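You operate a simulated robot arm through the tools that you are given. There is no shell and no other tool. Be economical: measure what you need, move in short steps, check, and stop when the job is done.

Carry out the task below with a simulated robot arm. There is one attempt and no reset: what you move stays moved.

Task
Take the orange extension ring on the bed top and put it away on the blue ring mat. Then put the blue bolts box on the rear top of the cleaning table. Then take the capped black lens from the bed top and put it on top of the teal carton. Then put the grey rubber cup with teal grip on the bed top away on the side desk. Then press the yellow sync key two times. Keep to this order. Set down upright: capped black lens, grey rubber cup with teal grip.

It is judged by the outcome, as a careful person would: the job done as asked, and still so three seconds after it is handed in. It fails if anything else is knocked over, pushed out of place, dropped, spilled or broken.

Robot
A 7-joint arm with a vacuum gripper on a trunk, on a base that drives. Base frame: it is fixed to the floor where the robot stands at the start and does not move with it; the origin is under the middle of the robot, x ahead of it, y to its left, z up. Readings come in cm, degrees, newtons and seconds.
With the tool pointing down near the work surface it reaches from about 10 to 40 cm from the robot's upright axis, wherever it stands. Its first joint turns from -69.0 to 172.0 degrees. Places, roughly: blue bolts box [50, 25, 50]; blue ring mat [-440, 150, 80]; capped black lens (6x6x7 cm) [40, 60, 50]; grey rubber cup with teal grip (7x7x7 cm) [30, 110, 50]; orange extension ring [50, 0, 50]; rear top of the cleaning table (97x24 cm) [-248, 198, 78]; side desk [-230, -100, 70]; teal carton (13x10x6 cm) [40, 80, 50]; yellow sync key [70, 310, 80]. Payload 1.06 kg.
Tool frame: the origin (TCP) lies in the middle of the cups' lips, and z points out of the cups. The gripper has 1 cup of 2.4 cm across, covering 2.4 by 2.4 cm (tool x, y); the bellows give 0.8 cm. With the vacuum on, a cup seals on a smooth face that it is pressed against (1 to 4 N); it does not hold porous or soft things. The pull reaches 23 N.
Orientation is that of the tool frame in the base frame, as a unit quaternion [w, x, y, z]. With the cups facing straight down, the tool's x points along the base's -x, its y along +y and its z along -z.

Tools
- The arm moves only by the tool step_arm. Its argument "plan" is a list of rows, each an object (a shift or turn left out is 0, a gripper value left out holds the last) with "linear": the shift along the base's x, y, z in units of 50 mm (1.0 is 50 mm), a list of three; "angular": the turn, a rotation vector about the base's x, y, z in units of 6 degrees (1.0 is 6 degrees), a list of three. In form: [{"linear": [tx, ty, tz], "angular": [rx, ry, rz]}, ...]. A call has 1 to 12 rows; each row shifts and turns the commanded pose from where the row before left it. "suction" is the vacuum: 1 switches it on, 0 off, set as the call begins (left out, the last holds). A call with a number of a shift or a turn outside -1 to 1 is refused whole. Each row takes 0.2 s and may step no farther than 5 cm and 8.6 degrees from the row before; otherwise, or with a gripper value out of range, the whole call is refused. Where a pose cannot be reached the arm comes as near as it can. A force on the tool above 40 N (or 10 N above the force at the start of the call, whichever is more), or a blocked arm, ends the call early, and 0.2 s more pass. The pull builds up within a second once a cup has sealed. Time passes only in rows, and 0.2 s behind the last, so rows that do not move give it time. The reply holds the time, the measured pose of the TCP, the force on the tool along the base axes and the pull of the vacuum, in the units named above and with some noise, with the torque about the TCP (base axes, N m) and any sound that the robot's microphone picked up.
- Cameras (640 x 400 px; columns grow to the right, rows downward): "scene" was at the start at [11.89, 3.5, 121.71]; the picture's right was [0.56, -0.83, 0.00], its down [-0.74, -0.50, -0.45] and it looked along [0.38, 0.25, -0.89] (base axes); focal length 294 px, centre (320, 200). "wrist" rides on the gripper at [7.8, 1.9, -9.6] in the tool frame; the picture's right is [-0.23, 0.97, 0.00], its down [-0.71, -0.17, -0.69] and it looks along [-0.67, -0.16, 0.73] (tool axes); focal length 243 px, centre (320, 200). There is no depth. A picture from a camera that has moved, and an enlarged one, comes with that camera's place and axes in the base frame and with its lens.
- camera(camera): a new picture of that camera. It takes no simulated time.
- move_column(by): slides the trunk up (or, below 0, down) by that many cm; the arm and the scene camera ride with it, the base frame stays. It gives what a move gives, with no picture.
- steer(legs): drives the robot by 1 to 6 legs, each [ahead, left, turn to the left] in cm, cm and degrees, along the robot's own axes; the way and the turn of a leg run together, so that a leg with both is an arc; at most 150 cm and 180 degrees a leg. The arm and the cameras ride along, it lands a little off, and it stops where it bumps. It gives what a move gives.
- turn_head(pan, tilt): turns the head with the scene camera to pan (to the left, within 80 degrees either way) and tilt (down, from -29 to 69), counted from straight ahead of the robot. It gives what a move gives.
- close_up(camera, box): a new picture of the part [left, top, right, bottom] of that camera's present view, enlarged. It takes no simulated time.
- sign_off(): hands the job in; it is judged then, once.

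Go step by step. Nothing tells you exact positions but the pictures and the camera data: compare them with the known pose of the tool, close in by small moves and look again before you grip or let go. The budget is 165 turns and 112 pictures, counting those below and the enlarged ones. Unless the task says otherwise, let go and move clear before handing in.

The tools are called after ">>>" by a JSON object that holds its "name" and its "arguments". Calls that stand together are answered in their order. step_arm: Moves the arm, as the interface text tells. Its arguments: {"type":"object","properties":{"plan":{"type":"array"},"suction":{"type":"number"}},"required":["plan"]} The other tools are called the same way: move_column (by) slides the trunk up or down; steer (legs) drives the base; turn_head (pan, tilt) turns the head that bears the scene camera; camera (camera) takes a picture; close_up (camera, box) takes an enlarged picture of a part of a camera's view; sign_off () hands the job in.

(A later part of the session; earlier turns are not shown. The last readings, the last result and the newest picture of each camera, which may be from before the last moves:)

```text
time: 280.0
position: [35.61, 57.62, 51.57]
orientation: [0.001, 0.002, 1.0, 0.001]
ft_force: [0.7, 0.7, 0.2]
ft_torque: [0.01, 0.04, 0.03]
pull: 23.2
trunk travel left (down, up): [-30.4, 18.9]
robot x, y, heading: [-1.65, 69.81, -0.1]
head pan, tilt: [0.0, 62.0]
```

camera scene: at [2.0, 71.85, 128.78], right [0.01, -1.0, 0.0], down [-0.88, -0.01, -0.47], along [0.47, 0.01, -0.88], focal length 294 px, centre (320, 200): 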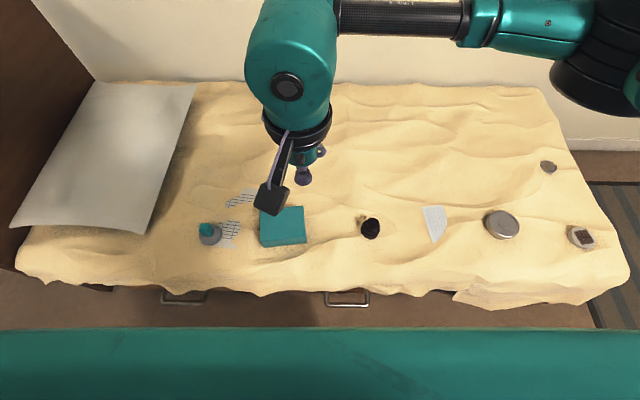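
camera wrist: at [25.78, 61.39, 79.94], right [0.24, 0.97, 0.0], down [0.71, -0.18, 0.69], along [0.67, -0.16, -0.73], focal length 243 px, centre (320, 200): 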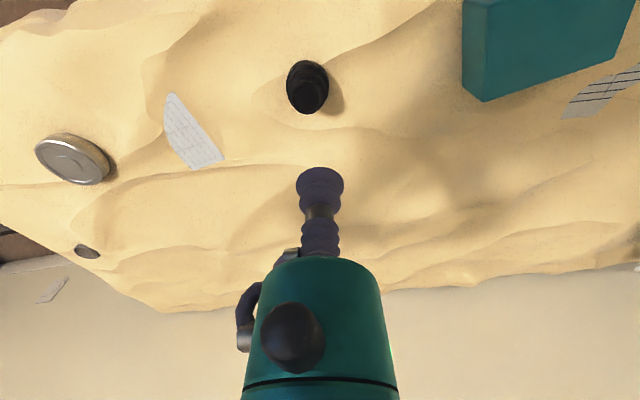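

Sealed on the cap. Lifting the lens.

>>> {"name": "step_arm", "arguments": {"plan": [{"linear": [0, 0, 0.2]}, {"linear": [0, 0, 0.4]}, {"linear": [0, 0, 0.6]}, {"linear": [0, 0, 0.8]}, {"linear": [0, 0, 0.8]}, {}]}}

>>> {"name": "step_arm", "arguments": {"plan": [{"linear": [0, 0.8, 0]}, {"linear": [0, 0.8, 0]}, {"linear": [0, 0.8, 0]}, {"linear": [0, 0.8, 0]}, {"linear": [0, 0.8, 0]}, {}]}}

>>> {"name": "camera", "arguments": {"camera": "wrist"}}

>>> {"name": "camera", "arguments": {"camera": "scene"}}

```text
time: 281.4
position: [35.53, 57.76, 65.55]
orientation: [0.002, 0.002, 1.0, 0.002]
ft_force: [0.3, 0.2, -2.0]
ft_torque: [0.03, 0.02, -0.01]
pull: 23.3
trunk travel left (down, up): [-30.4, 18.9]
robot x, y, heading: [-1.53, 69.76, -0.0]
head pan, tilt: [0.0, 62.0]
```

```text
time: 282.8
position: [35.37, 77.94, 65.73]
orientation: [0.002, 0.002, 1.0, 0.001]
ft_force: [-0.2, -0.5, -3.3]
ft_torque: [0.0, 0.02, -0.02]
pull: 23.0
trunk travel left (down, up): [-30.4, 18.9]
robot x, y, heading: [-1.48, 69.82, 0.0]
head pan, tilt: [0.0, 62.0]
```

```text
51 pictures are left
camera wrist: at [27.56, 79.85, 75.25], right [0.24, 0.97, 0.0], down [0.71, -0.18, 0.69], along [0.67, -0.16, -0.73], focal length 243 px, centre (320, 200)
```

wrist: 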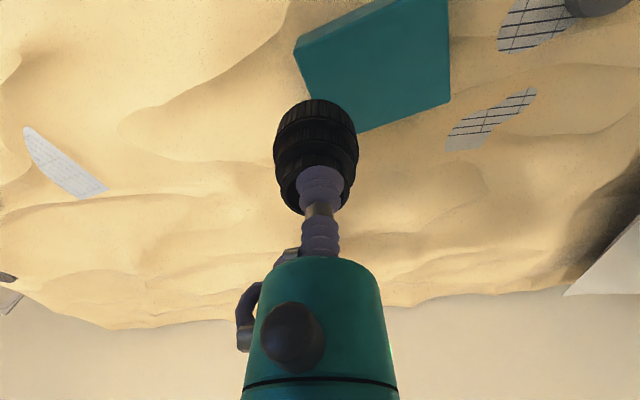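

```text
50 pictures are left
camera scene: at [14.76, 69.68, 110.26], right [0.0, -1.0, 0.0], down [-0.88, 0.0, -0.47], along [0.47, 0.0, -0.88], focal length 294 px, centre (320, 200)
```

scene: 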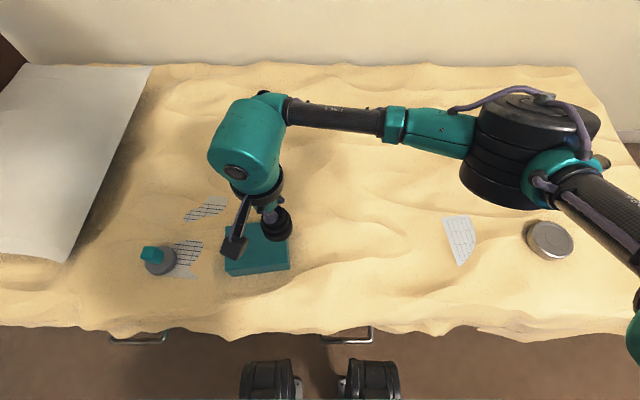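

>>> {"name": "step_arm", "arguments": {"plan": [{"linear": [0.04, 0.6, 0]}, {"linear": [0.03, 0.48, 0]}, {"linear": [0, 0, -0.5]}, {}]}}

>>> {"name": "camera", "arguments": {"camera": "wrist"}}

>>> {"name": "close_up", "arguments": {"camera": "scene", "box": [160, 160, 320, 290]}}

```text
time: 283.8
position: [35.73, 83.06, 63.15]
orientation: [0.002, 0.002, 1.0, 0.001]
ft_force: [-1.1, 0.2, -2.1]
ft_torque: [-0.02, 0.05, -0.02]
pull: 23.2
trunk travel left (down, up): [-30.4, 18.9]
robot x, y, heading: [-1.41, 69.55, -0.4]
head pan, tilt: [0.0, 62.0]
```

```text
49 pictures are left
camera wrist: at [27.95, 85.11, 72.76], right [0.24, 0.97, 0.0], down [0.71, -0.18, 0.69], along [0.67, -0.16, -0.73], focal length 243 px, centre (320, 200)
```

wrist: 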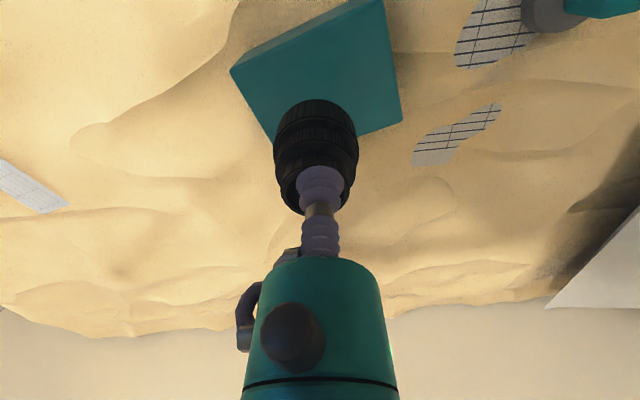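

```text
3.08 times, centred on (240, 225) of scene
camera zoom: at [14.76, 69.68, 110.27], right [0.0, -1.0, 0.0], down [-0.88, 0.0, -0.47], along [0.47, 0.0, -0.88], focal length 905 px, centre (566, 123)
```

zoom: 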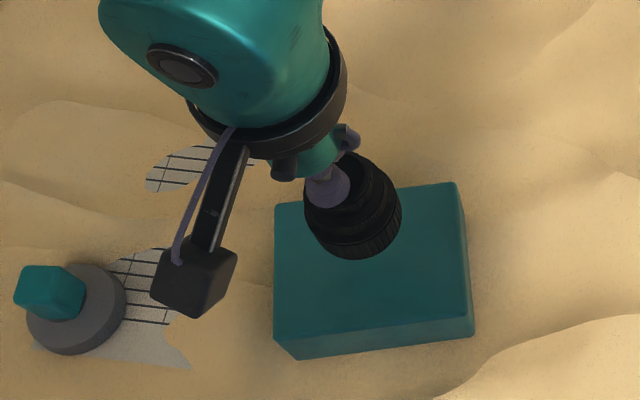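

Carton centre (35.7, 83.0) is right under the lens. Lowering gently.

>>> {"name": "step_arm", "arguments": {"plan": [{"linear": [0, 0, -0.4]}, {"linear": [0, 0, -0.3]}, {"linear": [0, 0, -0.1]}, {}]}}

>>> {"name": "step_arm", "arguments": {"plan": [{"linear": [0, 0, -0.05]}, {"linear": [0, 0, -0.05]}, {}]}}

```text
time: 284.8
position: [35.89, 82.99, 59.33]
orientation: [0.001, 0.003, 1.0, 0.002]
ft_force: [0.5, 0.1, -2.5]
ft_torque: [-0.01, -0.03, 0.0]
pull: 22.8
trunk travel left (down, up): [-30.4, 18.9]
robot x, y, heading: [-1.65, 69.83, -0.4]
head pan, tilt: [0.0, 62.0]
```

```text
time: 285.6
position: [35.79, 82.97, 58.7]
orientation: [0.001, 0.003, 1.0, 0.0]
ft_force: [0.1, 0.2, -2.6]
ft_torque: [0.0, 0.02, 0.01]
pull: 22.2
trunk travel left (down, up): [-30.4, 18.9]
robot x, y, heading: [-1.63, 69.55, -0.3]
head pan, tilt: [0.0, 62.0]
```

>>> {"name": "step_arm", "arguments": {"plan": [{"linear": [0, 0, -0.05]}, {"linear": [0, 0, -0.05]}, {}]}}

>>> {"name": "close_up", "arguments": {"camera": "wrist", "box": [200, 60, 440, 210]}}

```text
time: 286.4
position: [35.84, 82.99, 58.07]
orientation: [0.0, 0.002, 1.0, 0.002]
ft_force: [0.1, -0.7, -1.5]
ft_torque: [0.0, 0.0, -0.02]
pull: 22.9
trunk travel left (down, up): [-30.4, 18.9]
robot x, y, heading: [-1.32, 69.54, -0.1]
head pan, tilt: [0.0, 62.0]
```

```text
2.67 times, centred on (320, 135) of wrist
camera zoom: at [28.08, 85.02, 67.58], right [0.24, 0.97, 0.0], down [0.71, -0.18, 0.69], along [0.67, -0.16, -0.73], focal length 647 px, centre (320, 373)
```

zoom: 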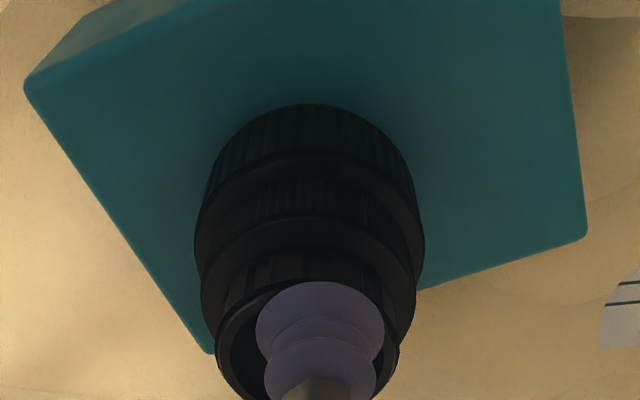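

>>> {"name": "step_arm", "arguments": {"plan": [{"linear": [0, 0, -0.04]}, {"linear": [0, 0, -0.03]}, {}]}}

```text
time: 287.2
position: [35.98, 83.06, 57.8]
orientation: [0.001, 0.002, 1.0, 0.001]
ft_force: [-0.7, 0.0, -3.3]
ft_torque: [-0.01, 0.01, 0.0]
pull: 23.0
trunk travel left (down, up): [-30.4, 18.9]
robot x, y, heading: [-1.77, 70.0, -0.2]
head pan, tilt: [0.0, 62.0]
```

>>> {"name": "step_arm", "arguments": {"plan": [{"linear": [0, 0, -0.04]}, {"linear": [0, 0, -0.03]}, {}]}}

>>> {"name": "step_arm", "arguments": {"plan": [{"linear": [0, 0, -0.04]}, {"linear": [0, 0, -0.02]}, {}]}}

```text
time: 288.0
position: [35.88, 83.05, 57.52]
orientation: [0.003, 0.002, 1.0, 0.002]
ft_force: [-1.0, 1.1, 4.3]
ft_torque: [-0.05, 0.01, -0.04]
pull: 22.9
trunk travel left (down, up): [-30.4, 18.9]
robot x, y, heading: [-1.76, 69.79, -0.0]
head pan, tilt: [0.0, 62.0]
```

```text
time: 288.8
position: [35.98, 83.12, 56.96]
orientation: [0.001, 0.002, 1.0, 0.002]
ft_force: [-4.8, -2.5, 14.7]
ft_torque: [-0.07, -0.02, -0.03]
pull: 22.6
trunk travel left (down, up): [-30.4, 18.9]
robot x, y, heading: [-1.62, 69.76, -0.3]
head pan, tilt: [0.0, 62.0]
```

Contact made; ease off, release, then lift straight up.

>>> {"name": "step_arm", "arguments": {"plan": [{"linear": [0, 0, 0.04]}, {"linear": [0, 0, 0.03]}, {}]}}

>>> {"name": "step_arm", "arguments": {"plan": [{}, {}, {}, {}, {}, {}], "suction": 0}}

>>> {"name": "step_arm", "arguments": {"plan": [{"linear": [0, 0, 0.1]}, {"linear": [0, 0, 0.3]}, {"linear": [0, 0, 0.5]}, {"linear": [0, 0, 0.8]}, {"linear": [0, 0, 0.6]}, {}]}}

>>> {"name": "camera", "arguments": {"camera": "wrist"}}

```text
time: 289.6
position: [35.89, 83.01, 57.45]
orientation: [0.002, 0.003, 1.0, 0.001]
ft_force: [0.1, -0.2, -1.6]
ft_torque: [-0.01, 0.03, -0.05]
pull: 23.0
trunk travel left (down, up): [-30.4, 18.9]
robot x, y, heading: [-1.6, 69.66, -0.4]
head pan, tilt: [0.0, 62.0]
```

```text
time: 291.0
position: [35.92, 83.1, 57.44]
orientation: [0.001, 0.002, 1.0, 0.002]
ft_force: [-1.1, 0.5, 0.4]
ft_torque: [0.02, -0.01, -0.01]
pull: 0.1
trunk travel left (down, up): [-30.4, 18.9]
robot x, y, heading: [-2.04, 69.67, -0.4]
head pan, tilt: [0.0, 62.0]
```

```text
time: 292.4
position: [35.87, 83.05, 68.8]
orientation: [0.001, 0.003, 1.0, 0.0]
ft_force: [-0.5, -1.2, 0.3]
ft_torque: [0.0, 0.07, 0.04]
pull: 0.1
trunk travel left (down, up): [-30.4, 18.9]
robot x, y, heading: [-1.58, 69.8, -0.2]
head pan, tilt: [0.0, 62.0]
```

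```text
46 pictures are left
camera wrist: at [28.03, 85.02, 78.37], right [0.24, 0.97, 0.0], down [0.71, -0.18, 0.69], along [0.67, -0.16, -0.73], focal length 243 px, centre (320, 200)
```

wrist: 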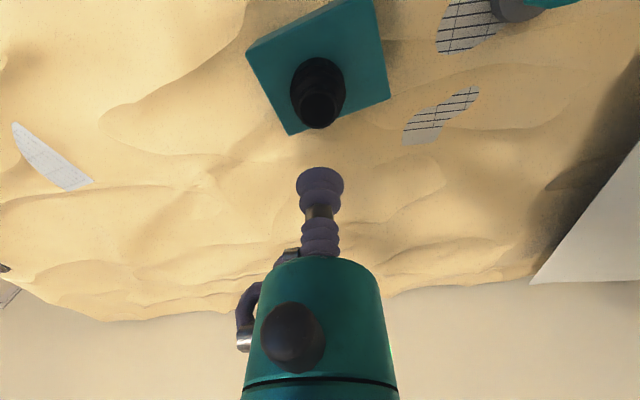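

The lens stands upright on the carton. Next the grey cup with teal grip near (33, 105); I'll raise up and shift left along the bed.

>>> {"name": "move_column", "arguments": {"by": 10}}

>>> {"name": "steer", "arguments": {"legs": [[-5, 0, 0], [0, 30, 0]]}}

>>> {"name": "camera", "arguments": {"camera": "wrist"}}

>>> {"name": "camera", "arguments": {"camera": "scene"}}

```text
time: 293.7
position: [35.91, 83.04, 79.0]
orientation: [0.0, 0.002, 1.0, 0.002]
ft_force: [0.3, 0.5, 0.2]
ft_torque: [-0.01, -0.03, -0.04]
pull: 0.1
trunk travel left (down, up): [-40.4, 8.9]
robot x, y, heading: [-1.67, 69.84, -0.4]
head pan, tilt: [0.0, 62.0]
```

```text
time: 297.5
position: [31.18, 113.73, 78.9]
orientation: [0.002, 0.004, 1.0, 0.001]
ft_force: [0.7, 0.4, 0.3]
ft_torque: [-0.01, -0.02, -0.02]
pull: 0.0
trunk travel left (down, up): [-40.4, 8.9]
robot x, y, heading: [-6.44, 100.71, -0.5]
head pan, tilt: [0.0, 62.0]
```

```text
45 pictures are left
camera wrist: at [23.29, 115.69, 88.48], right [0.24, 0.97, 0.0], down [0.7, -0.18, 0.69], along [0.67, -0.17, -0.73], focal length 243 px, centre (320, 200)
```

wrist: 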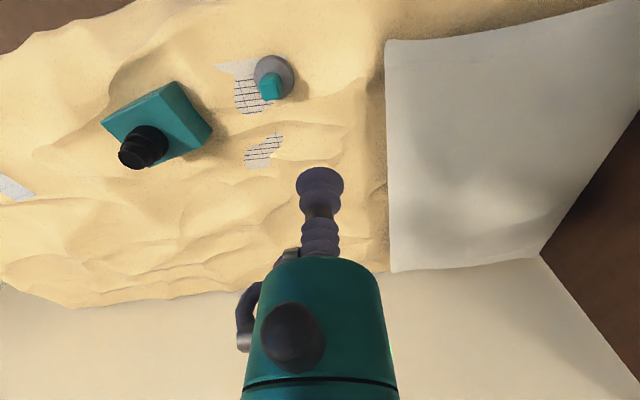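

```text
44 pictures are left
camera scene: at [7.06, 100.39, 120.67], right [-0.01, -1.0, 0.0], down [-0.88, 0.01, -0.47], along [0.47, 0.0, -0.88], focal length 294 px, centre (320, 200)
```

scene: 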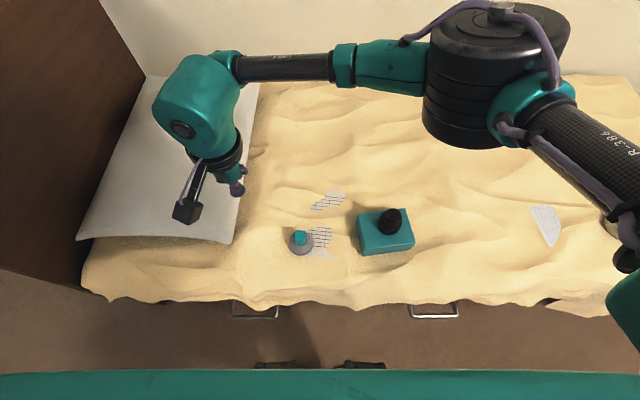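

>>> {"name": "close_up", "arguments": {"camera": "wrist", "box": [226, 45, 322, 110]}}

>>> {"name": "close_up", "arguments": {"camera": "scene", "box": [270, 210, 340, 265]}}

```text
6.15 times, centred on (274, 78) of wrist
camera zoom: at [23.29, 115.69, 88.48], right [0.24, 0.97, 0.0], down [0.7, -0.18, 0.69], along [0.67, -0.17, -0.73], focal length 1493 px, centre (603, 954)
```

zoom: 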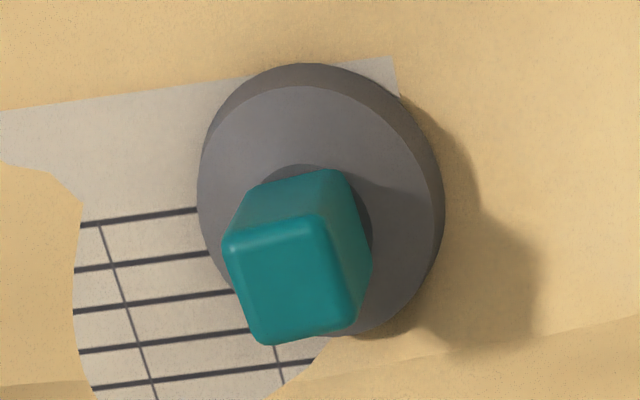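

```text
7.27 times, centred on (305, 238) of scene
camera zoom: at [7.06, 100.39, 120.67], right [-0.01, -1.0, 0.0], down [-0.88, 0.01, -0.47], along [0.47, 0.0, -0.88], focal length 2139 px, centre (429, -73)
```

zoom: 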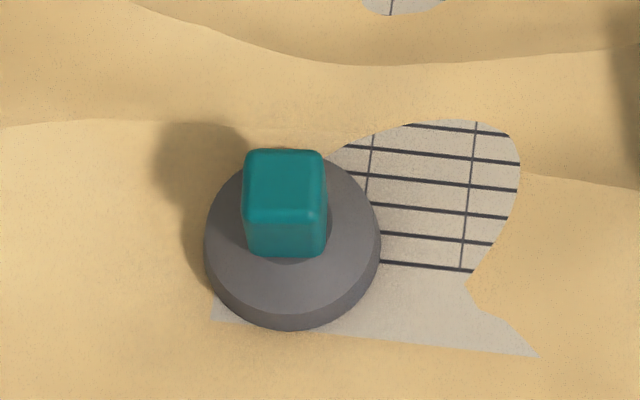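

Grip top ≈ (33.8, 105.4, 52), about 2.8 cm square, so centring matters. I'll move in above it.

>>> {"name": "steer", "arguments": {"legs": [[4, 0, 0.5]]}}

>>> {"name": "step_arm", "arguments": {"plan": [{"linear": [0, -0.6, -0.3]}, {"linear": [-0.1, -0.5, -0.5]}, {"linear": [0, -0.5, -0.6]}, {"linear": [0, -0.1, -0.8]}, {"linear": [0, 0, -0.6]}, {}]}}

>>> {"name": "close_up", "arguments": {"camera": "wrist", "box": [220, 60, 420, 185]}}

```text
time: 298.4
position: [35.1, 113.93, 78.91]
orientation: [0.001, 0.001, 1.0, 0.002]
ft_force: [-0.5, -0.4, -0.5]
ft_torque: [-0.01, -0.01, -0.01]
pull: 0.0
trunk travel left (down, up): [-40.4, 8.9]
robot x, y, heading: [-2.22, 100.89, 0.2]
head pan, tilt: [0.0, 62.0]
```

```text
time: 299.8
position: [34.54, 105.37, 64.84]
orientation: [0.002, 0.0, 1.0, 0.002]
ft_force: [0.2, 0.9, 0.7]
ft_torque: [-0.02, 0.03, 0.01]
pull: 0.1
trunk travel left (down, up): [-40.4, 8.9]
robot x, y, heading: [-2.43, 100.77, -0.1]
head pan, tilt: [0.0, 62.0]
```

```text
3.20 times, centred on (320, 122) of wrist
camera zoom: at [26.62, 107.24, 74.42], right [0.24, 0.97, 0.0], down [0.71, -0.17, 0.69], along [0.67, -0.16, -0.73], focal length 776 px, centre (320, 448)
```

zoom: 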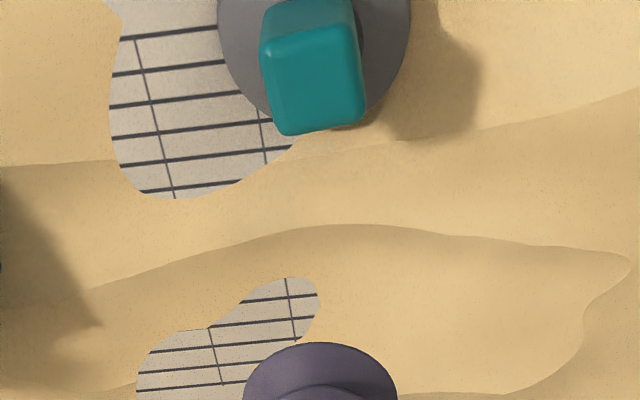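

>>> {"name": "step_arm", "arguments": {"plan": [{"linear": [-0.17, 0.02, -0.6]}, {"linear": [0, 0, -0.7]}, {"linear": [0, 0, -0.7]}, {"linear": [0, 0, -0.1]}, {}]}}

>>> {"name": "close_up", "arguments": {"camera": "wrist", "box": [220, 120, 420, 245]}}

```text
time: 301.0
position: [33.67, 105.61, 54.4]
orientation: [0.002, 0.001, 1.0, 0.002]
ft_force: [0.1, -0.6, -0.6]
ft_torque: [-0.01, -0.04, -0.02]
pull: 0.0
trunk travel left (down, up): [-40.4, 8.9]
robot x, y, heading: [-2.54, 100.5, 0.1]
head pan, tilt: [0.0, 62.0]
```

```text
3.20 times, centred on (320, 182) of wrist
camera zoom: at [25.8, 107.56, 63.94], right [0.24, 0.97, 0.0], down [0.71, -0.17, 0.69], along [0.67, -0.16, -0.73], focal length 776 px, centre (320, 256)
```

zoom: 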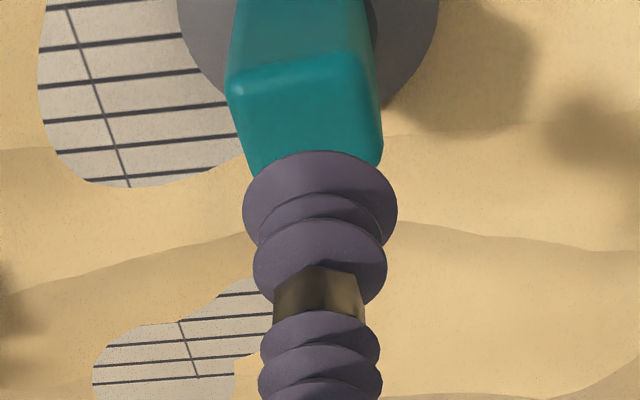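

>>> {"name": "step_arm", "arguments": {"plan": [{"linear": [-0.03, -0.03, -0.2]}, {"linear": [0, 0, -0.1]}, {"linear": [0, 0, -0.06]}, {}], "suction": 1}}

>>> {"name": "close_up", "arguments": {"camera": "wrist", "box": [220, 120, 420, 245]}}

```text
time: 302.0
position: [33.63, 105.62, 52.52]
orientation: [0.002, 0.001, 1.0, 0.001]
ft_force: [-0.8, 0.3, 0.9]
ft_torque: [-0.02, -0.02, 0.0]
pull: 0.1
trunk travel left (down, up): [-40.4, 8.9]
robot x, y, heading: [-2.86, 100.12, 0.0]
head pan, tilt: [0.0, 62.0]
```

```text
3.20 times, centred on (320, 182) of wrist
camera zoom: at [25.75, 107.39, 62.14], right [0.24, 0.97, 0.0], down [0.71, -0.17, 0.69], along [0.67, -0.16, -0.73], focal length 776 px, centre (320, 256)
```

zoom: 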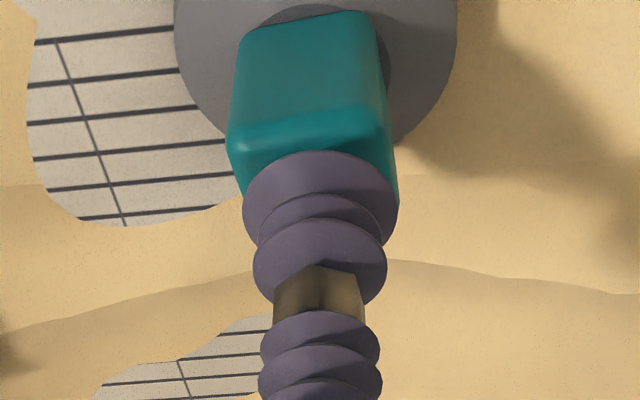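

>>> {"name": "step_arm", "arguments": {"plan": [{"linear": [0.01, 0, -0.07]}, {"linear": [0, 0, -0.05]}, {}, {}]}}

>>> {"name": "step_arm", "arguments": {"plan": [{"linear": [0, 0, -0.05]}, {"linear": [0, 0, -0.03]}, {}, {}]}}

```text
time: 303.0
position: [33.61, 105.4, 51.93]
orientation: [0.002, 0.001, 1.0, 0.002]
ft_force: [0.5, 0.0, -0.5]
ft_torque: [0.04, 0.04, -0.01]
pull: 0.1
trunk travel left (down, up): [-40.4, 8.9]
robot x, y, heading: [-2.4, 100.55, 0.1]
head pan, tilt: [0.0, 62.0]
```

```text
time: 304.0
position: [33.63, 105.32, 51.62]
orientation: [0.002, 0.001, 1.0, 0.002]
ft_force: [-1.0, -0.3, 0.6]
ft_torque: [0.01, 0.0, -0.07]
pull: 22.5
trunk travel left (down, up): [-40.4, 8.9]
robot x, y, heading: [-2.2, 100.43, 0.1]
head pan, tilt: [0.0, 62.0]
```

Sealed on the grip. Lifting and checking.

>>> {"name": "step_arm", "arguments": {"plan": [{"linear": [0, 0, 0.2]}, {"linear": [0, 0, 0.4]}, {"linear": [0, 0, 0.7]}, {"linear": [0, 0, 0.9]}, {"linear": [-0.4, 0, 0.8]}, {"linear": [-0.8, -0.2, 0.4]}, {"linear": [-0.8, -0.2, 0]}, {}]}}

>>> {"name": "move_column", "arguments": {"by": 8}}

>>> {"name": "camera", "arguments": {"camera": "wrist"}}

```text
time: 305.8
position: [23.8, 103.58, 68.6]
orientation: [0.002, 0.001, 1.0, 0.001]
ft_force: [0.8, 0.1, -1.2]
ft_torque: [0.0, 0.02, -0.01]
pull: 23.3
trunk travel left (down, up): [-40.4, 8.9]
robot x, y, heading: [-2.39, 100.4, 0.1]
head pan, tilt: [0.0, 62.0]
```

```text
time: 307.0
position: [23.57, 103.42, 76.63]
orientation: [0.0, 0.0, 1.0, 0.002]
ft_force: [0.4, -0.2, -0.1]
ft_torque: [0.01, 0.02, -0.01]
pull: 23.3
trunk travel left (down, up): [-48.4, 0.9]
robot x, y, heading: [-2.27, 100.21, -0.1]
head pan, tilt: [0.0, 62.0]
```

```text
38 pictures are left
camera wrist: at [15.72, 105.37, 86.16], right [0.24, 0.97, 0.0], down [0.71, -0.17, 0.69], along [0.67, -0.16, -0.73], focal length 243 px, centre (320, 200)
```

wrist: 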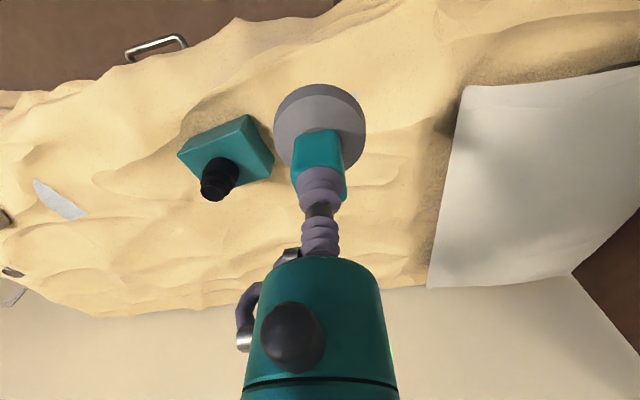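

The cup is held upright. I'll raise it and drive toward the side desk, stopping in the aisle to look.

>>> {"name": "step_arm", "arguments": {"plan": [{"linear": [0, 0, 0.8]}, {"linear": [0, 0, 0.8]}, {"linear": [0, 0, 0.6]}, {}]}}

>>> {"name": "steer", "arguments": {"legs": [[-60, 0, 0], [0, 0, -90], [55, 0, 0], [0, -150, 0], [0, -18, 0]]}}

>>> {"name": "turn_head", "arguments": {"pan": 0, "tilt": 28}}

>>> {"name": "camera", "arguments": {"camera": "scene"}}

```text
time: 308.0
position: [23.81, 103.89, 87.84]
orientation: [0.0, 0.002, 1.0, 0.001]
ft_force: [-0.8, -0.2, -0.7]
ft_torque: [0.01, -0.01, 0.04]
pull: 22.7
trunk travel left (down, up): [-48.4, 0.9]
robot x, y, heading: [-2.84, 100.71, 0.3]
head pan, tilt: [0.0, 62.0]
```

```text
time: 332.5
position: [-218.21, 3.28, 87.74]
orientation: [0.002, 0.668, 0.744, 0.0]
ft_force: [0.3, 0.0, -0.9]
ft_torque: [-0.04, -0.02, -0.01]
pull: 22.4
trunk travel left (down, up): [-48.4, 0.9]
robot x, y, heading: [-224.64, 29.16, -83.9]
head pan, tilt: [0.0, 62.0]
```

```text
time: 333.5
position: [-218.23, 3.25, 87.88]
orientation: [0.002, 0.668, 0.744, 0.0]
ft_force: [-0.3, 1.0, -0.8]
ft_torque: [-0.02, -0.01, 0.0]
pull: 23.2
trunk travel left (down, up): [-48.4, 0.9]
robot x, y, heading: [-224.17, 29.11, -83.8]
head pan, tilt: [0.0, 28.0]
```

```text
37 pictures are left
camera scene: at [-223.47, 18.83, 134.51], right [-0.99, -0.11, 0.0], down [-0.05, 0.47, -0.88], along [0.1, -0.88, -0.47], focal length 294 px, centre (320, 200)
```

scene: 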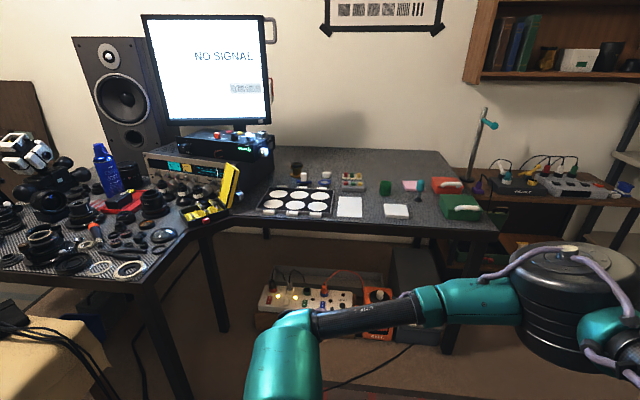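

>>> {"name": "close_up", "arguments": {"camera": "scene", "box": [230, 130, 510, 240]}}

```text
2.29 times, centred on (370, 185) of scene
camera zoom: at [-223.47, 18.83, 134.51], right [-0.99, -0.11, 0.0], down [-0.05, 0.47, -0.88], along [0.1, -0.88, -0.47], focal length 672 px, centre (206, 234)
```

zoom: 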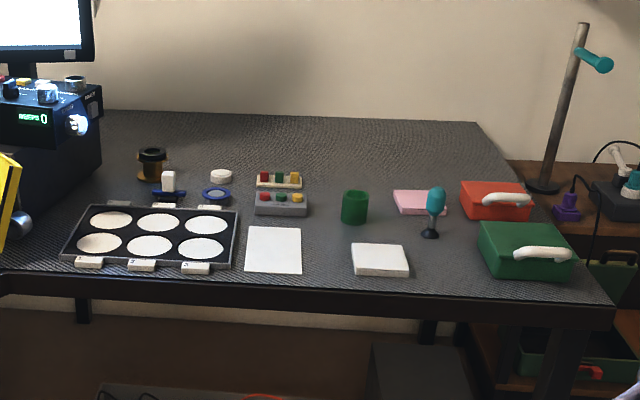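

The side desk has a clear spot between the white box and the green box near (-254, -91). I'll align and move up for a closer look.

>>> {"name": "steer", "arguments": {"legs": [[0, 0, -6.2], [0, -30, 0], [62, 0, 0]]}}

>>> {"name": "turn_head", "arguments": {"pan": 0, "tilt": 45}}

>>> {"name": "camera", "arguments": {"camera": "scene"}}

>>> {"name": "camera", "arguments": {"camera": "wrist"}}

```text
time: 340.2
position: [-251.47, -57.3, 87.93]
orientation: [0.002, 0.708, 0.706, 0.0]
ft_force: [0.8, -0.8, -0.6]
ft_torque: [0.02, 0.02, 0.01]
pull: 22.6
trunk travel left (down, up): [-48.4, 0.9]
robot x, y, heading: [-254.87, -31.12, -90.2]
head pan, tilt: [0.0, 28.0]
```

```text
time: 341.1
position: [-251.52, -57.15, 87.84]
orientation: [0.002, 0.707, 0.707, 0.001]
ft_force: [-0.7, -1.0, -0.1]
ft_torque: [-0.01, 0.01, 0.0]
pull: 22.5
trunk travel left (down, up): [-48.4, 0.9]
robot x, y, heading: [-255.02, -31.32, -90.1]
head pan, tilt: [0.0, 45.0]
```

```text
35 pictures are left
camera scene: at [-255.0, -40.2, 131.94], right [-1.0, 0.0, 0.0], down [0.0, 0.71, -0.71], along [0.0, -0.71, -0.71], focal length 294 px, centre (320, 200)
```

scene: 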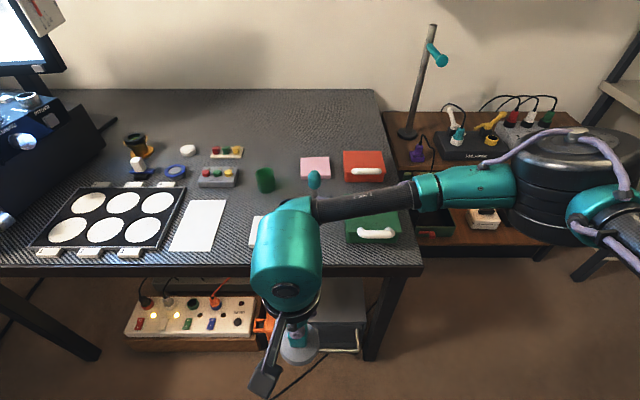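

```text
34 pictures are left
camera wrist: at [-249.59, -49.26, 97.39], right [0.97, -0.24, 0.0], down [-0.18, -0.71, 0.69], along [-0.16, -0.67, -0.73], focal length 243 px, centre (320, 200)
```

wrist: 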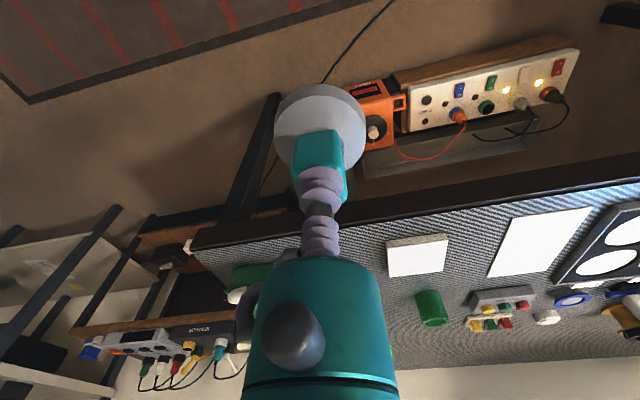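

Gap centre is (-254, -90): white box edge at x≈-246, green box at ≈-261.6, mic base at y≈-103. Moving in.

>>> {"name": "steer", "arguments": {"legs": [[20, 0, 0]]}}

>>> {"name": "step_arm", "arguments": {"plan": [{"linear": [-0.2, -0.6, 0]}, {"linear": [-0.2, -0.6, 0]}, {"linear": [-0.1, -0.6, 0]}, {"linear": [0, -0.6, 0]}, {}]}}

>>> {"name": "camera", "arguments": {"camera": "wrist"}}

>>> {"name": "camera", "arguments": {"camera": "scene"}}

```text
time: 342.6
position: [-251.3, -77.34, 87.91]
orientation: [0.001, 0.706, 0.708, 0.0]
ft_force: [0.2, -0.5, -0.8]
ft_torque: [0.0, 0.03, 0.01]
pull: 22.8
trunk travel left (down, up): [-48.4, 0.9]
robot x, y, heading: [-255.07, -51.4, -89.7]
head pan, tilt: [0.0, 45.0]
```

```text
time: 343.9
position: [-253.8, -89.45, 87.73]
orientation: [0.002, 0.706, 0.708, -0.001]
ft_force: [-0.1, -0.1, -0.6]
ft_torque: [0.01, 0.02, -0.06]
pull: 22.3
trunk travel left (down, up): [-48.4, 0.9]
robot x, y, heading: [-254.78, -51.27, -89.6]
head pan, tilt: [0.0, 45.0]
```

```text
33 pictures are left
camera wrist: at [-251.89, -81.53, 97.26], right [0.97, -0.23, 0.0], down [-0.17, -0.71, 0.69], along [-0.16, -0.67, -0.73], focal length 243 px, centre (320, 200)
```

wrist: 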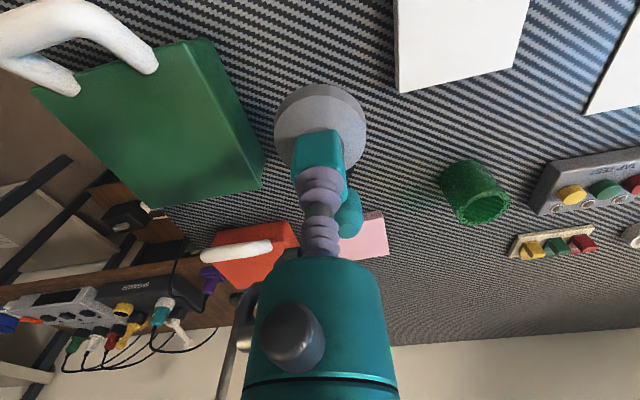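

```text
32 pictures are left
camera scene: at [-254.92, -60.29, 131.94], right [-1.0, 0.0, 0.0], down [0.0, 0.71, -0.71], along [0.0, -0.71, -0.71], focal length 294 px, centre (320, 200)
```

scene: 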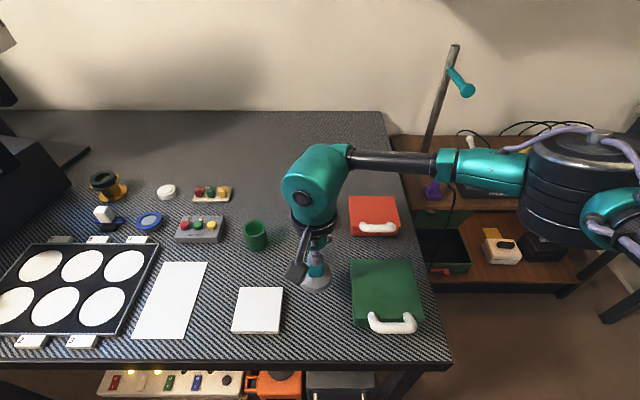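

>>> {"name": "step_arm", "arguments": {"plan": [{"linear": [0, 0.3, 0]}, {"linear": [0, 0, -0.5]}, {"linear": [0, 0, -0.5]}, {"linear": [0, 0, -0.3]}, {}]}}

>>> {"name": "camera", "arguments": {"camera": "scene"}}

```text
time: 345.1
position: [-253.78, -87.75, 81.31]
orientation: [0.003, 0.706, 0.709, 0.0]
ft_force: [0.4, 0.8, -0.5]
ft_torque: [-0.04, 0.01, -0.03]
pull: 23.4
trunk travel left (down, up): [-48.4, 0.9]
robot x, y, heading: [-255.07, -51.0, -90.1]
head pan, tilt: [0.0, 45.0]
```

```text
31 pictures are left
camera scene: at [-254.91, -60.29, 131.94], right [-1.0, 0.0, 0.0], down [0.0, 0.71, -0.71], along [0.0, -0.71, -0.71], focal length 294 px, centre (320, 200)
```

scene: 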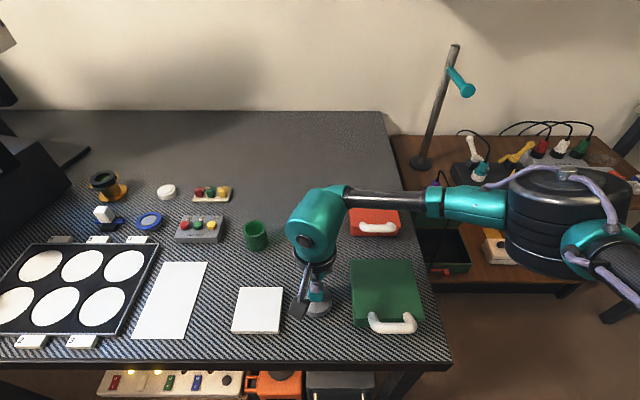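

>>> {"name": "step_arm", "arguments": {"plan": [{"linear": [0, 0, -0.15]}, {"linear": [0, 0, -0.15]}, {"linear": [0, 0, -0.1]}, {}]}}

>>> {"name": "close_up", "arguments": {"camera": "wrist", "box": [220, 50, 420, 215]}}

```text
time: 346.2
position: [-253.78, -87.75, 79.66]
orientation: [0.005, 0.707, 0.707, 0.002]
ft_force: [-5.5, 6.9, 26.2]
ft_torque: [-0.08, -0.09, -0.03]
pull: 22.8
trunk travel left (down, up): [-48.4, 0.9]
robot x, y, heading: [-254.79, -51.35, -89.8]
head pan, tilt: [0.0, 45.0]
stopped in row 4: the force on the tool passed its limit at 41 N (the readings are from after the stop); the commanded pose is now the measured one
```

```text
2.42 times, centred on (320, 132) of wrist
camera zoom: at [-251.99, -79.79, 89.2], right [0.97, -0.24, 0.01], down [-0.18, -0.7, 0.69], along [-0.16, -0.67, -0.73], focal length 588 px, centre (320, 364)
```

zoom: 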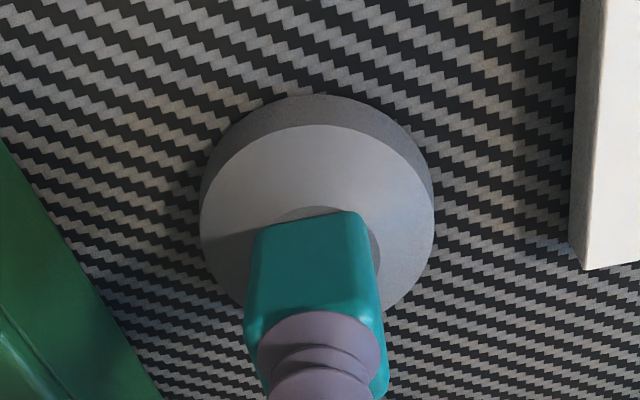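

It touched the desk a bit earlier than expected. Ease up, release and lift straight.

>>> {"name": "step_arm", "arguments": {"plan": [{"linear": [0, 0, 0.04]}, {"linear": [0, 0, 0.04]}, {}]}}

>>> {"name": "step_arm", "arguments": {"plan": [{}, {}, {}, {}, {}, {}], "suction": 0}}

>>> {"name": "step_arm", "arguments": {"plan": [{"linear": [0, 0, 0.1]}, {"linear": [0, 0, 0.3]}, {"linear": [0, 0, 0.5]}, {"linear": [0, 0, 0.6]}, {"linear": [0, 0.6, 0.3]}, {}]}}

>>> {"name": "camera", "arguments": {"camera": "wrist"}}

```text
time: 347.0
position: [-253.85, -87.88, 79.8]
orientation: [0.002, 0.706, 0.708, 0.0]
ft_force: [-0.7, 0.1, -0.3]
ft_torque: [0.01, -0.02, -0.01]
pull: 22.8
trunk travel left (down, up): [-48.4, 0.9]
robot x, y, heading: [-254.93, -51.14, -89.7]
head pan, tilt: [0.0, 45.0]
```

```text
time: 348.4
position: [-253.91, -87.85, 79.92]
orientation: [0.004, 0.708, 0.707, 0.0]
ft_force: [-1.9, 2.1, 5.1]
ft_torque: [-0.01, -0.04, 0.0]
pull: 0.2
trunk travel left (down, up): [-48.4, 0.9]
robot x, y, heading: [-255.16, -51.35, -89.7]
head pan, tilt: [0.0, 45.0]
```

```text
time: 349.8
position: [-253.96, -84.87, 88.94]
orientation: [0.004, 0.707, 0.707, 0.001]
ft_force: [0.1, -0.2, -0.1]
ft_torque: [0.01, 0.03, 0.01]
pull: 0.0
trunk travel left (down, up): [-48.4, 0.9]
robot x, y, heading: [-254.82, -51.1, -90.0]
head pan, tilt: [0.0, 45.0]
```

```text
29 pictures are left
camera wrist: at [-252.12, -76.85, 98.45], right [0.97, -0.23, 0.01], down [-0.17, -0.71, 0.69], along [-0.16, -0.67, -0.73], focal length 243 px, centre (320, 200)
```

wrist: 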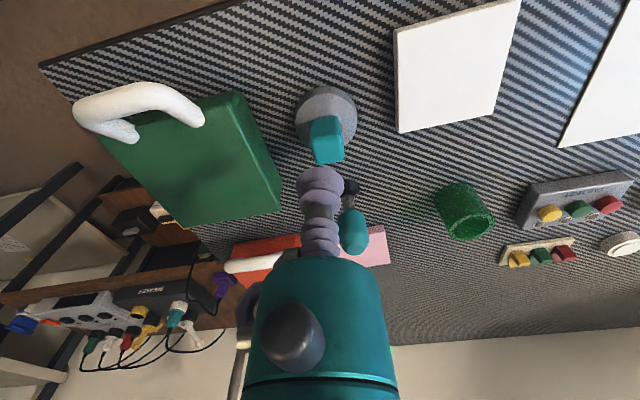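

The cup stands upright on the side desk. Now I'll go to the corner desk with the yellow sync key.

>>> {"name": "steer", "arguments": {"legs": [[-85, 0, 0], [0, 0, 90], [110, 0, 0], [80, 0, 0], [0, 130, 0], [0, 120, 0]]}}

>>> {"name": "turn_head", "arguments": {"pan": 10, "tilt": 25}}

>>> {"name": "camera", "arguments": {"camera": "scene"}}

```text
time: 388.5
position: [-30.66, 276.66, 88.89]
orientation: [0.002, 0.003, 1.0, 0.003]
ft_force: [0.0, 0.0, -0.3]
ft_torque: [0.0, 0.05, 0.0]
pull: 0.1
trunk travel left (down, up): [-48.4, 0.9]
robot x, y, heading: [-64.36, 275.65, -0.2]
head pan, tilt: [0.0, 45.0]
```

```text
time: 389.3
position: [-30.68, 276.73, 88.87]
orientation: [0.002, 0.004, 1.0, 0.003]
ft_force: [0.8, 0.3, 0.1]
ft_torque: [0.04, 0.02, -0.01]
pull: 0.1
trunk travel left (down, up): [-48.4, 0.9]
robot x, y, heading: [-64.43, 276.08, -0.1]
head pan, tilt: [10.0, 25.0]
```

```text
28 pictures are left
camera scene: at [-54.4, 277.58, 134.99], right [0.17, -0.99, 0.0], down [-0.42, -0.07, -0.91], along [0.89, 0.15, -0.42], focal length 294 px, centre (320, 200)
```

scene: 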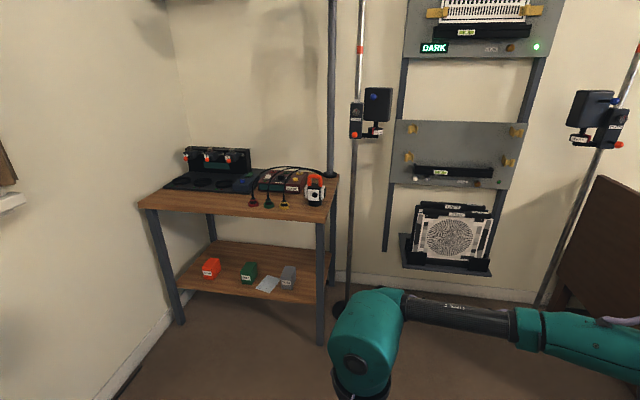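

>>> {"name": "close_up", "arguments": {"camera": "scene", "box": [130, 130, 350, 240]}}

```text
2.91 times, centred on (240, 185) of scene
camera zoom: at [-54.4, 277.58, 134.99], right [0.17, -0.99, 0.0], down [-0.42, -0.07, -0.91], along [0.89, 0.15, -0.42], focal length 856 px, centre (553, 244)
```

zoom: 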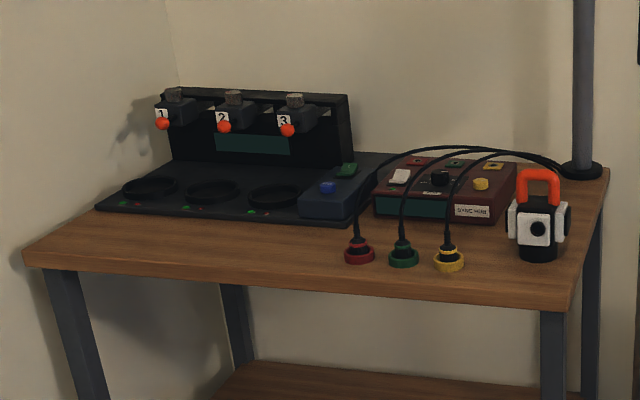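

The yellow key is on the maroon sync box near (75, 312, 84). I'll raise the arm higher, tuck it, and drive up in front of that table.

>>> {"name": "step_arm", "arguments": {"plan": [{"linear": [-0.5, 0, 0.7]}, {"linear": [-0.5, 0, 0.7]}, {"linear": [-0.4, 0, 0.7]}, {}]}}

>>> {"name": "steer", "arguments": {"legs": [[0, 34, 0], [76, 0, 0]]}}

>>> {"name": "turn_head", "arguments": {"pan": 0, "tilt": 45}}

>>> {"name": "camera", "arguments": {"camera": "scene"}}

```text
time: 390.3
position: [-37.85, 276.52, 99.38]
orientation: [0.001, 0.003, 1.0, 0.002]
ft_force: [0.3, 0.4, 0.0]
ft_torque: [-0.01, -0.02, 0.01]
pull: 0.1
trunk travel left (down, up): [-48.4, 0.9]
robot x, y, heading: [-64.32, 276.08, -0.4]
head pan, tilt: [10.0, 25.0]
```

```text
time: 393.9
position: [-37.87, 309.94, 99.35]
orientation: [0.002, 0.0, 1.0, 0.002]
ft_force: [1.4, -0.7, 0.3]
ft_torque: [0.01, -0.01, -0.03]
pull: 0.1
trunk travel left (down, up): [-48.4, 0.9]
robot x, y, heading: [-64.42, 308.95, 0.1]
head pan, tilt: [10.0, 25.0]
stopped in leg 1: the robot was blocked; the commanded pose is now the measured one
```

```text
time: 394.8
position: [-37.88, 309.96, 99.27]
orientation: [0.002, -0.001, 1.0, 0.003]
ft_force: [0.3, 1.0, 0.2]
ft_torque: [0.0, 0.04, -0.02]
pull: 0.0
trunk travel left (down, up): [-48.4, 0.9]
robot x, y, heading: [-64.46, 309.22, 0.3]
head pan, tilt: [0.0, 45.0]
```

```text
26 pictures are left
camera scene: at [-55.34, 309.25, 131.94], right [0.0, -1.0, 0.0], down [-0.71, 0.0, -0.71], along [0.71, 0.0, -0.71], focal length 294 px, centre (320, 200)
```

scene: 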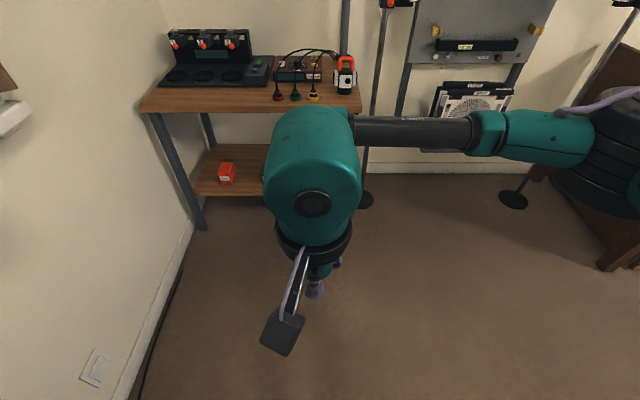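

>>> {"name": "steer", "arguments": {"legs": [[0, -3, 0], [70, 0, 0]]}}

>>> {"name": "turn_head", "arguments": {"pan": 0, "tilt": 50}}

>>> {"name": "camera", "arguments": {"camera": "scene"}}

>>> {"name": "camera", "arguments": {"camera": "wrist"}}

```text
time: 399.2
position: [33.75, 307.38, 99.26]
orientation: [0.002, -0.002, 1.0, 0.002]
ft_force: [0.1, -0.2, -1.3]
ft_torque: [-0.02, 0.02, -0.02]
pull: 0.2
trunk travel left (down, up): [-48.4, 0.9]
robot x, y, heading: [7.12, 306.26, 0.3]
head pan, tilt: [0.0, 45.0]
```

```text
time: 399.9
position: [33.7, 307.43, 99.4]
orientation: [0.001, -0.003, 1.0, 0.003]
ft_force: [-1.0, 0.4, -0.2]
ft_torque: [0.04, 0.01, 0.01]
pull: 0.1
trunk travel left (down, up): [-48.4, 0.9]
robot x, y, heading: [7.36, 306.58, 0.5]
head pan, tilt: [0.0, 50.0]
```

```text
25 pictures are left
camera scene: at [15.88, 306.59, 131.25], right [0.01, -1.0, 0.0], down [-0.77, -0.01, -0.64], along [0.64, 0.0, -0.77], focal length 294 px, centre (320, 200)
```

scene: 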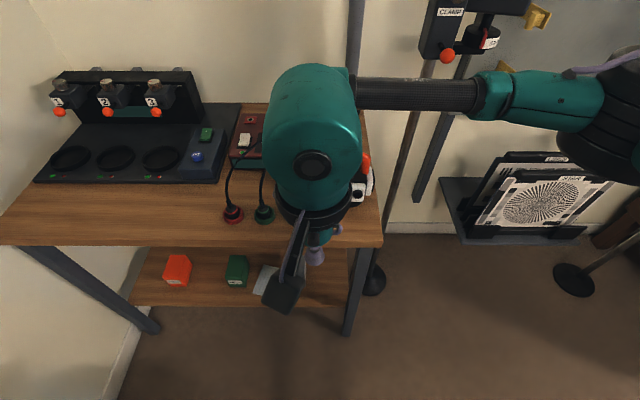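

```text
24 pictures are left
camera wrist: at [25.88, 309.28, 108.85], right [0.23, 0.97, 0.01], down [0.71, -0.17, 0.69], along [0.67, -0.15, -0.73], focal length 243 px, centre (320, 200)
```

wrist: 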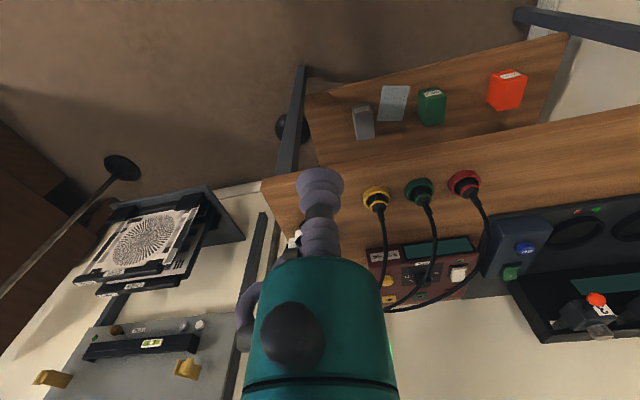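

The key is at about (74, 312, 84), 27 cm in from the table's front edge. I'll drive as near as the base allows and try extending over it high up.

>>> {"name": "steer", "arguments": {"legs": [[17, 7, -0.4]]}}

>>> {"name": "step_arm", "arguments": {"plan": [{"linear": [0.5, 0, 0]}, {"linear": [0.7, 0, 0]}, {"linear": [0.7, 0, 0]}, {"linear": [0.7, 0, 0]}, {}]}}

>>> {"name": "camera", "arguments": {"camera": "wrist"}}

```text
time: 401.4
position: [50.56, 314.01, 99.35]
orientation: [0.002, 0.003, 1.0, 0.002]
ft_force: [0.5, -0.1, -0.2]
ft_torque: [-0.01, -0.02, -0.02]
pull: 0.1
trunk travel left (down, up): [-48.4, 0.9]
robot x, y, heading: [24.02, 313.42, -0.2]
head pan, tilt: [0.0, 50.0]
```

```text
time: 402.6
position: [63.54, 313.81, 99.18]
orientation: [0.002, 0.004, 1.0, 0.003]
ft_force: [0.0, -0.3, -0.5]
ft_torque: [0.02, -0.01, -0.01]
pull: 0.0
trunk travel left (down, up): [-48.4, 0.9]
robot x, y, heading: [24.31, 313.31, -0.2]
head pan, tilt: [0.0, 50.0]
```

```text
23 pictures are left
camera wrist: at [55.72, 315.74, 108.77], right [0.24, 0.97, 0.01], down [0.7, -0.18, 0.69], along [0.67, -0.16, -0.73], focal length 243 px, centre (320, 200)
```

wrist: 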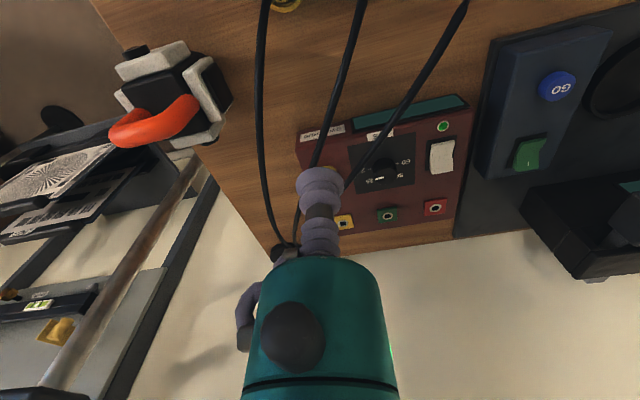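

>>> {"name": "turn_head", "arguments": {"pan": 0, "tilt": 40}}

>>> {"name": "camera", "arguments": {"camera": "scene"}}

>>> {"name": "close_up", "arguments": {"camera": "wrist", "box": [230, 70, 470, 260]}}

```text
time: 403.3
position: [63.61, 313.86, 99.17]
orientation: [0.002, 0.003, 1.0, 0.002]
ft_force: [0.1, -0.1, -1.1]
ft_torque: [0.05, 0.0, 0.04]
pull: 0.1
trunk travel left (down, up): [-48.4, 0.9]
robot x, y, heading: [23.88, 313.67, -0.4]
head pan, tilt: [0.0, 40.0]
```

```text
22 pictures are left
camera scene: at [33.46, 313.4, 132.66], right [0.0, -1.0, 0.0], down [-0.64, 0.0, -0.77], along [0.77, 0.0, -0.64], focal length 294 px, centre (320, 200)
```

scene: 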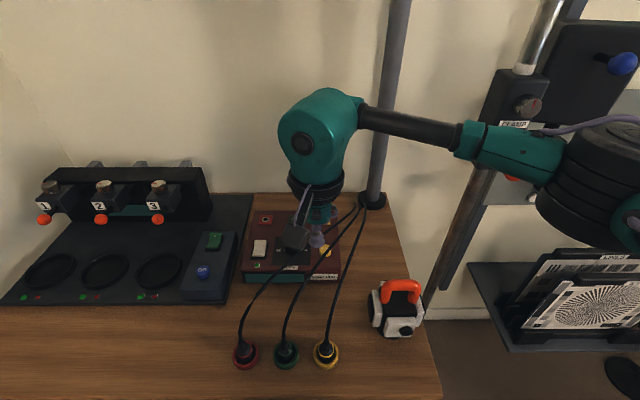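

```text
2.11 times, centred on (350, 165) of wrist
camera zoom: at [55.7, 315.74, 108.76], right [0.24, 0.97, 0.01], down [0.7, -0.18, 0.69], along [0.67, -0.16, -0.73], focal length 511 px, centre (257, 274)
```

zoom: 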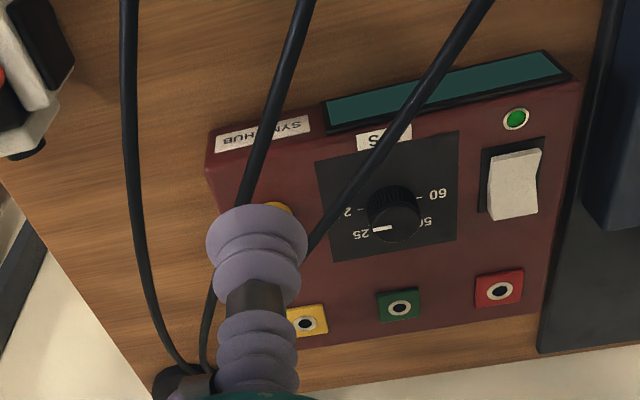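

>>> {"name": "close_up", "arguments": {"camera": "scene", "box": [230, 180, 430, 305]}}

```text
3.20 times, centred on (330, 242) of scene
camera zoom: at [33.46, 313.4, 132.66], right [0.0, -1.0, 0.0], down [-0.64, 0.0, -0.77], along [0.77, 0.0, -0.64], focal length 941 px, centre (288, 64)
```

zoom: 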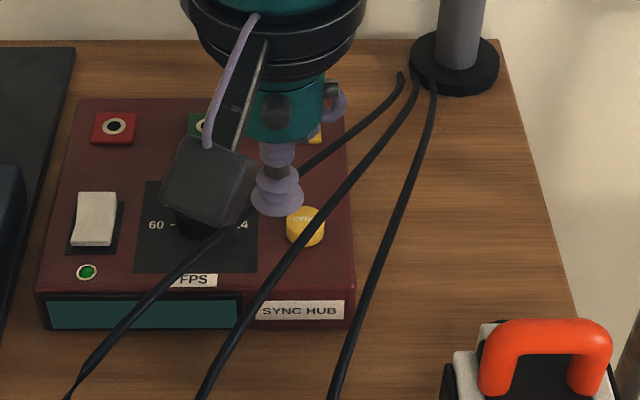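

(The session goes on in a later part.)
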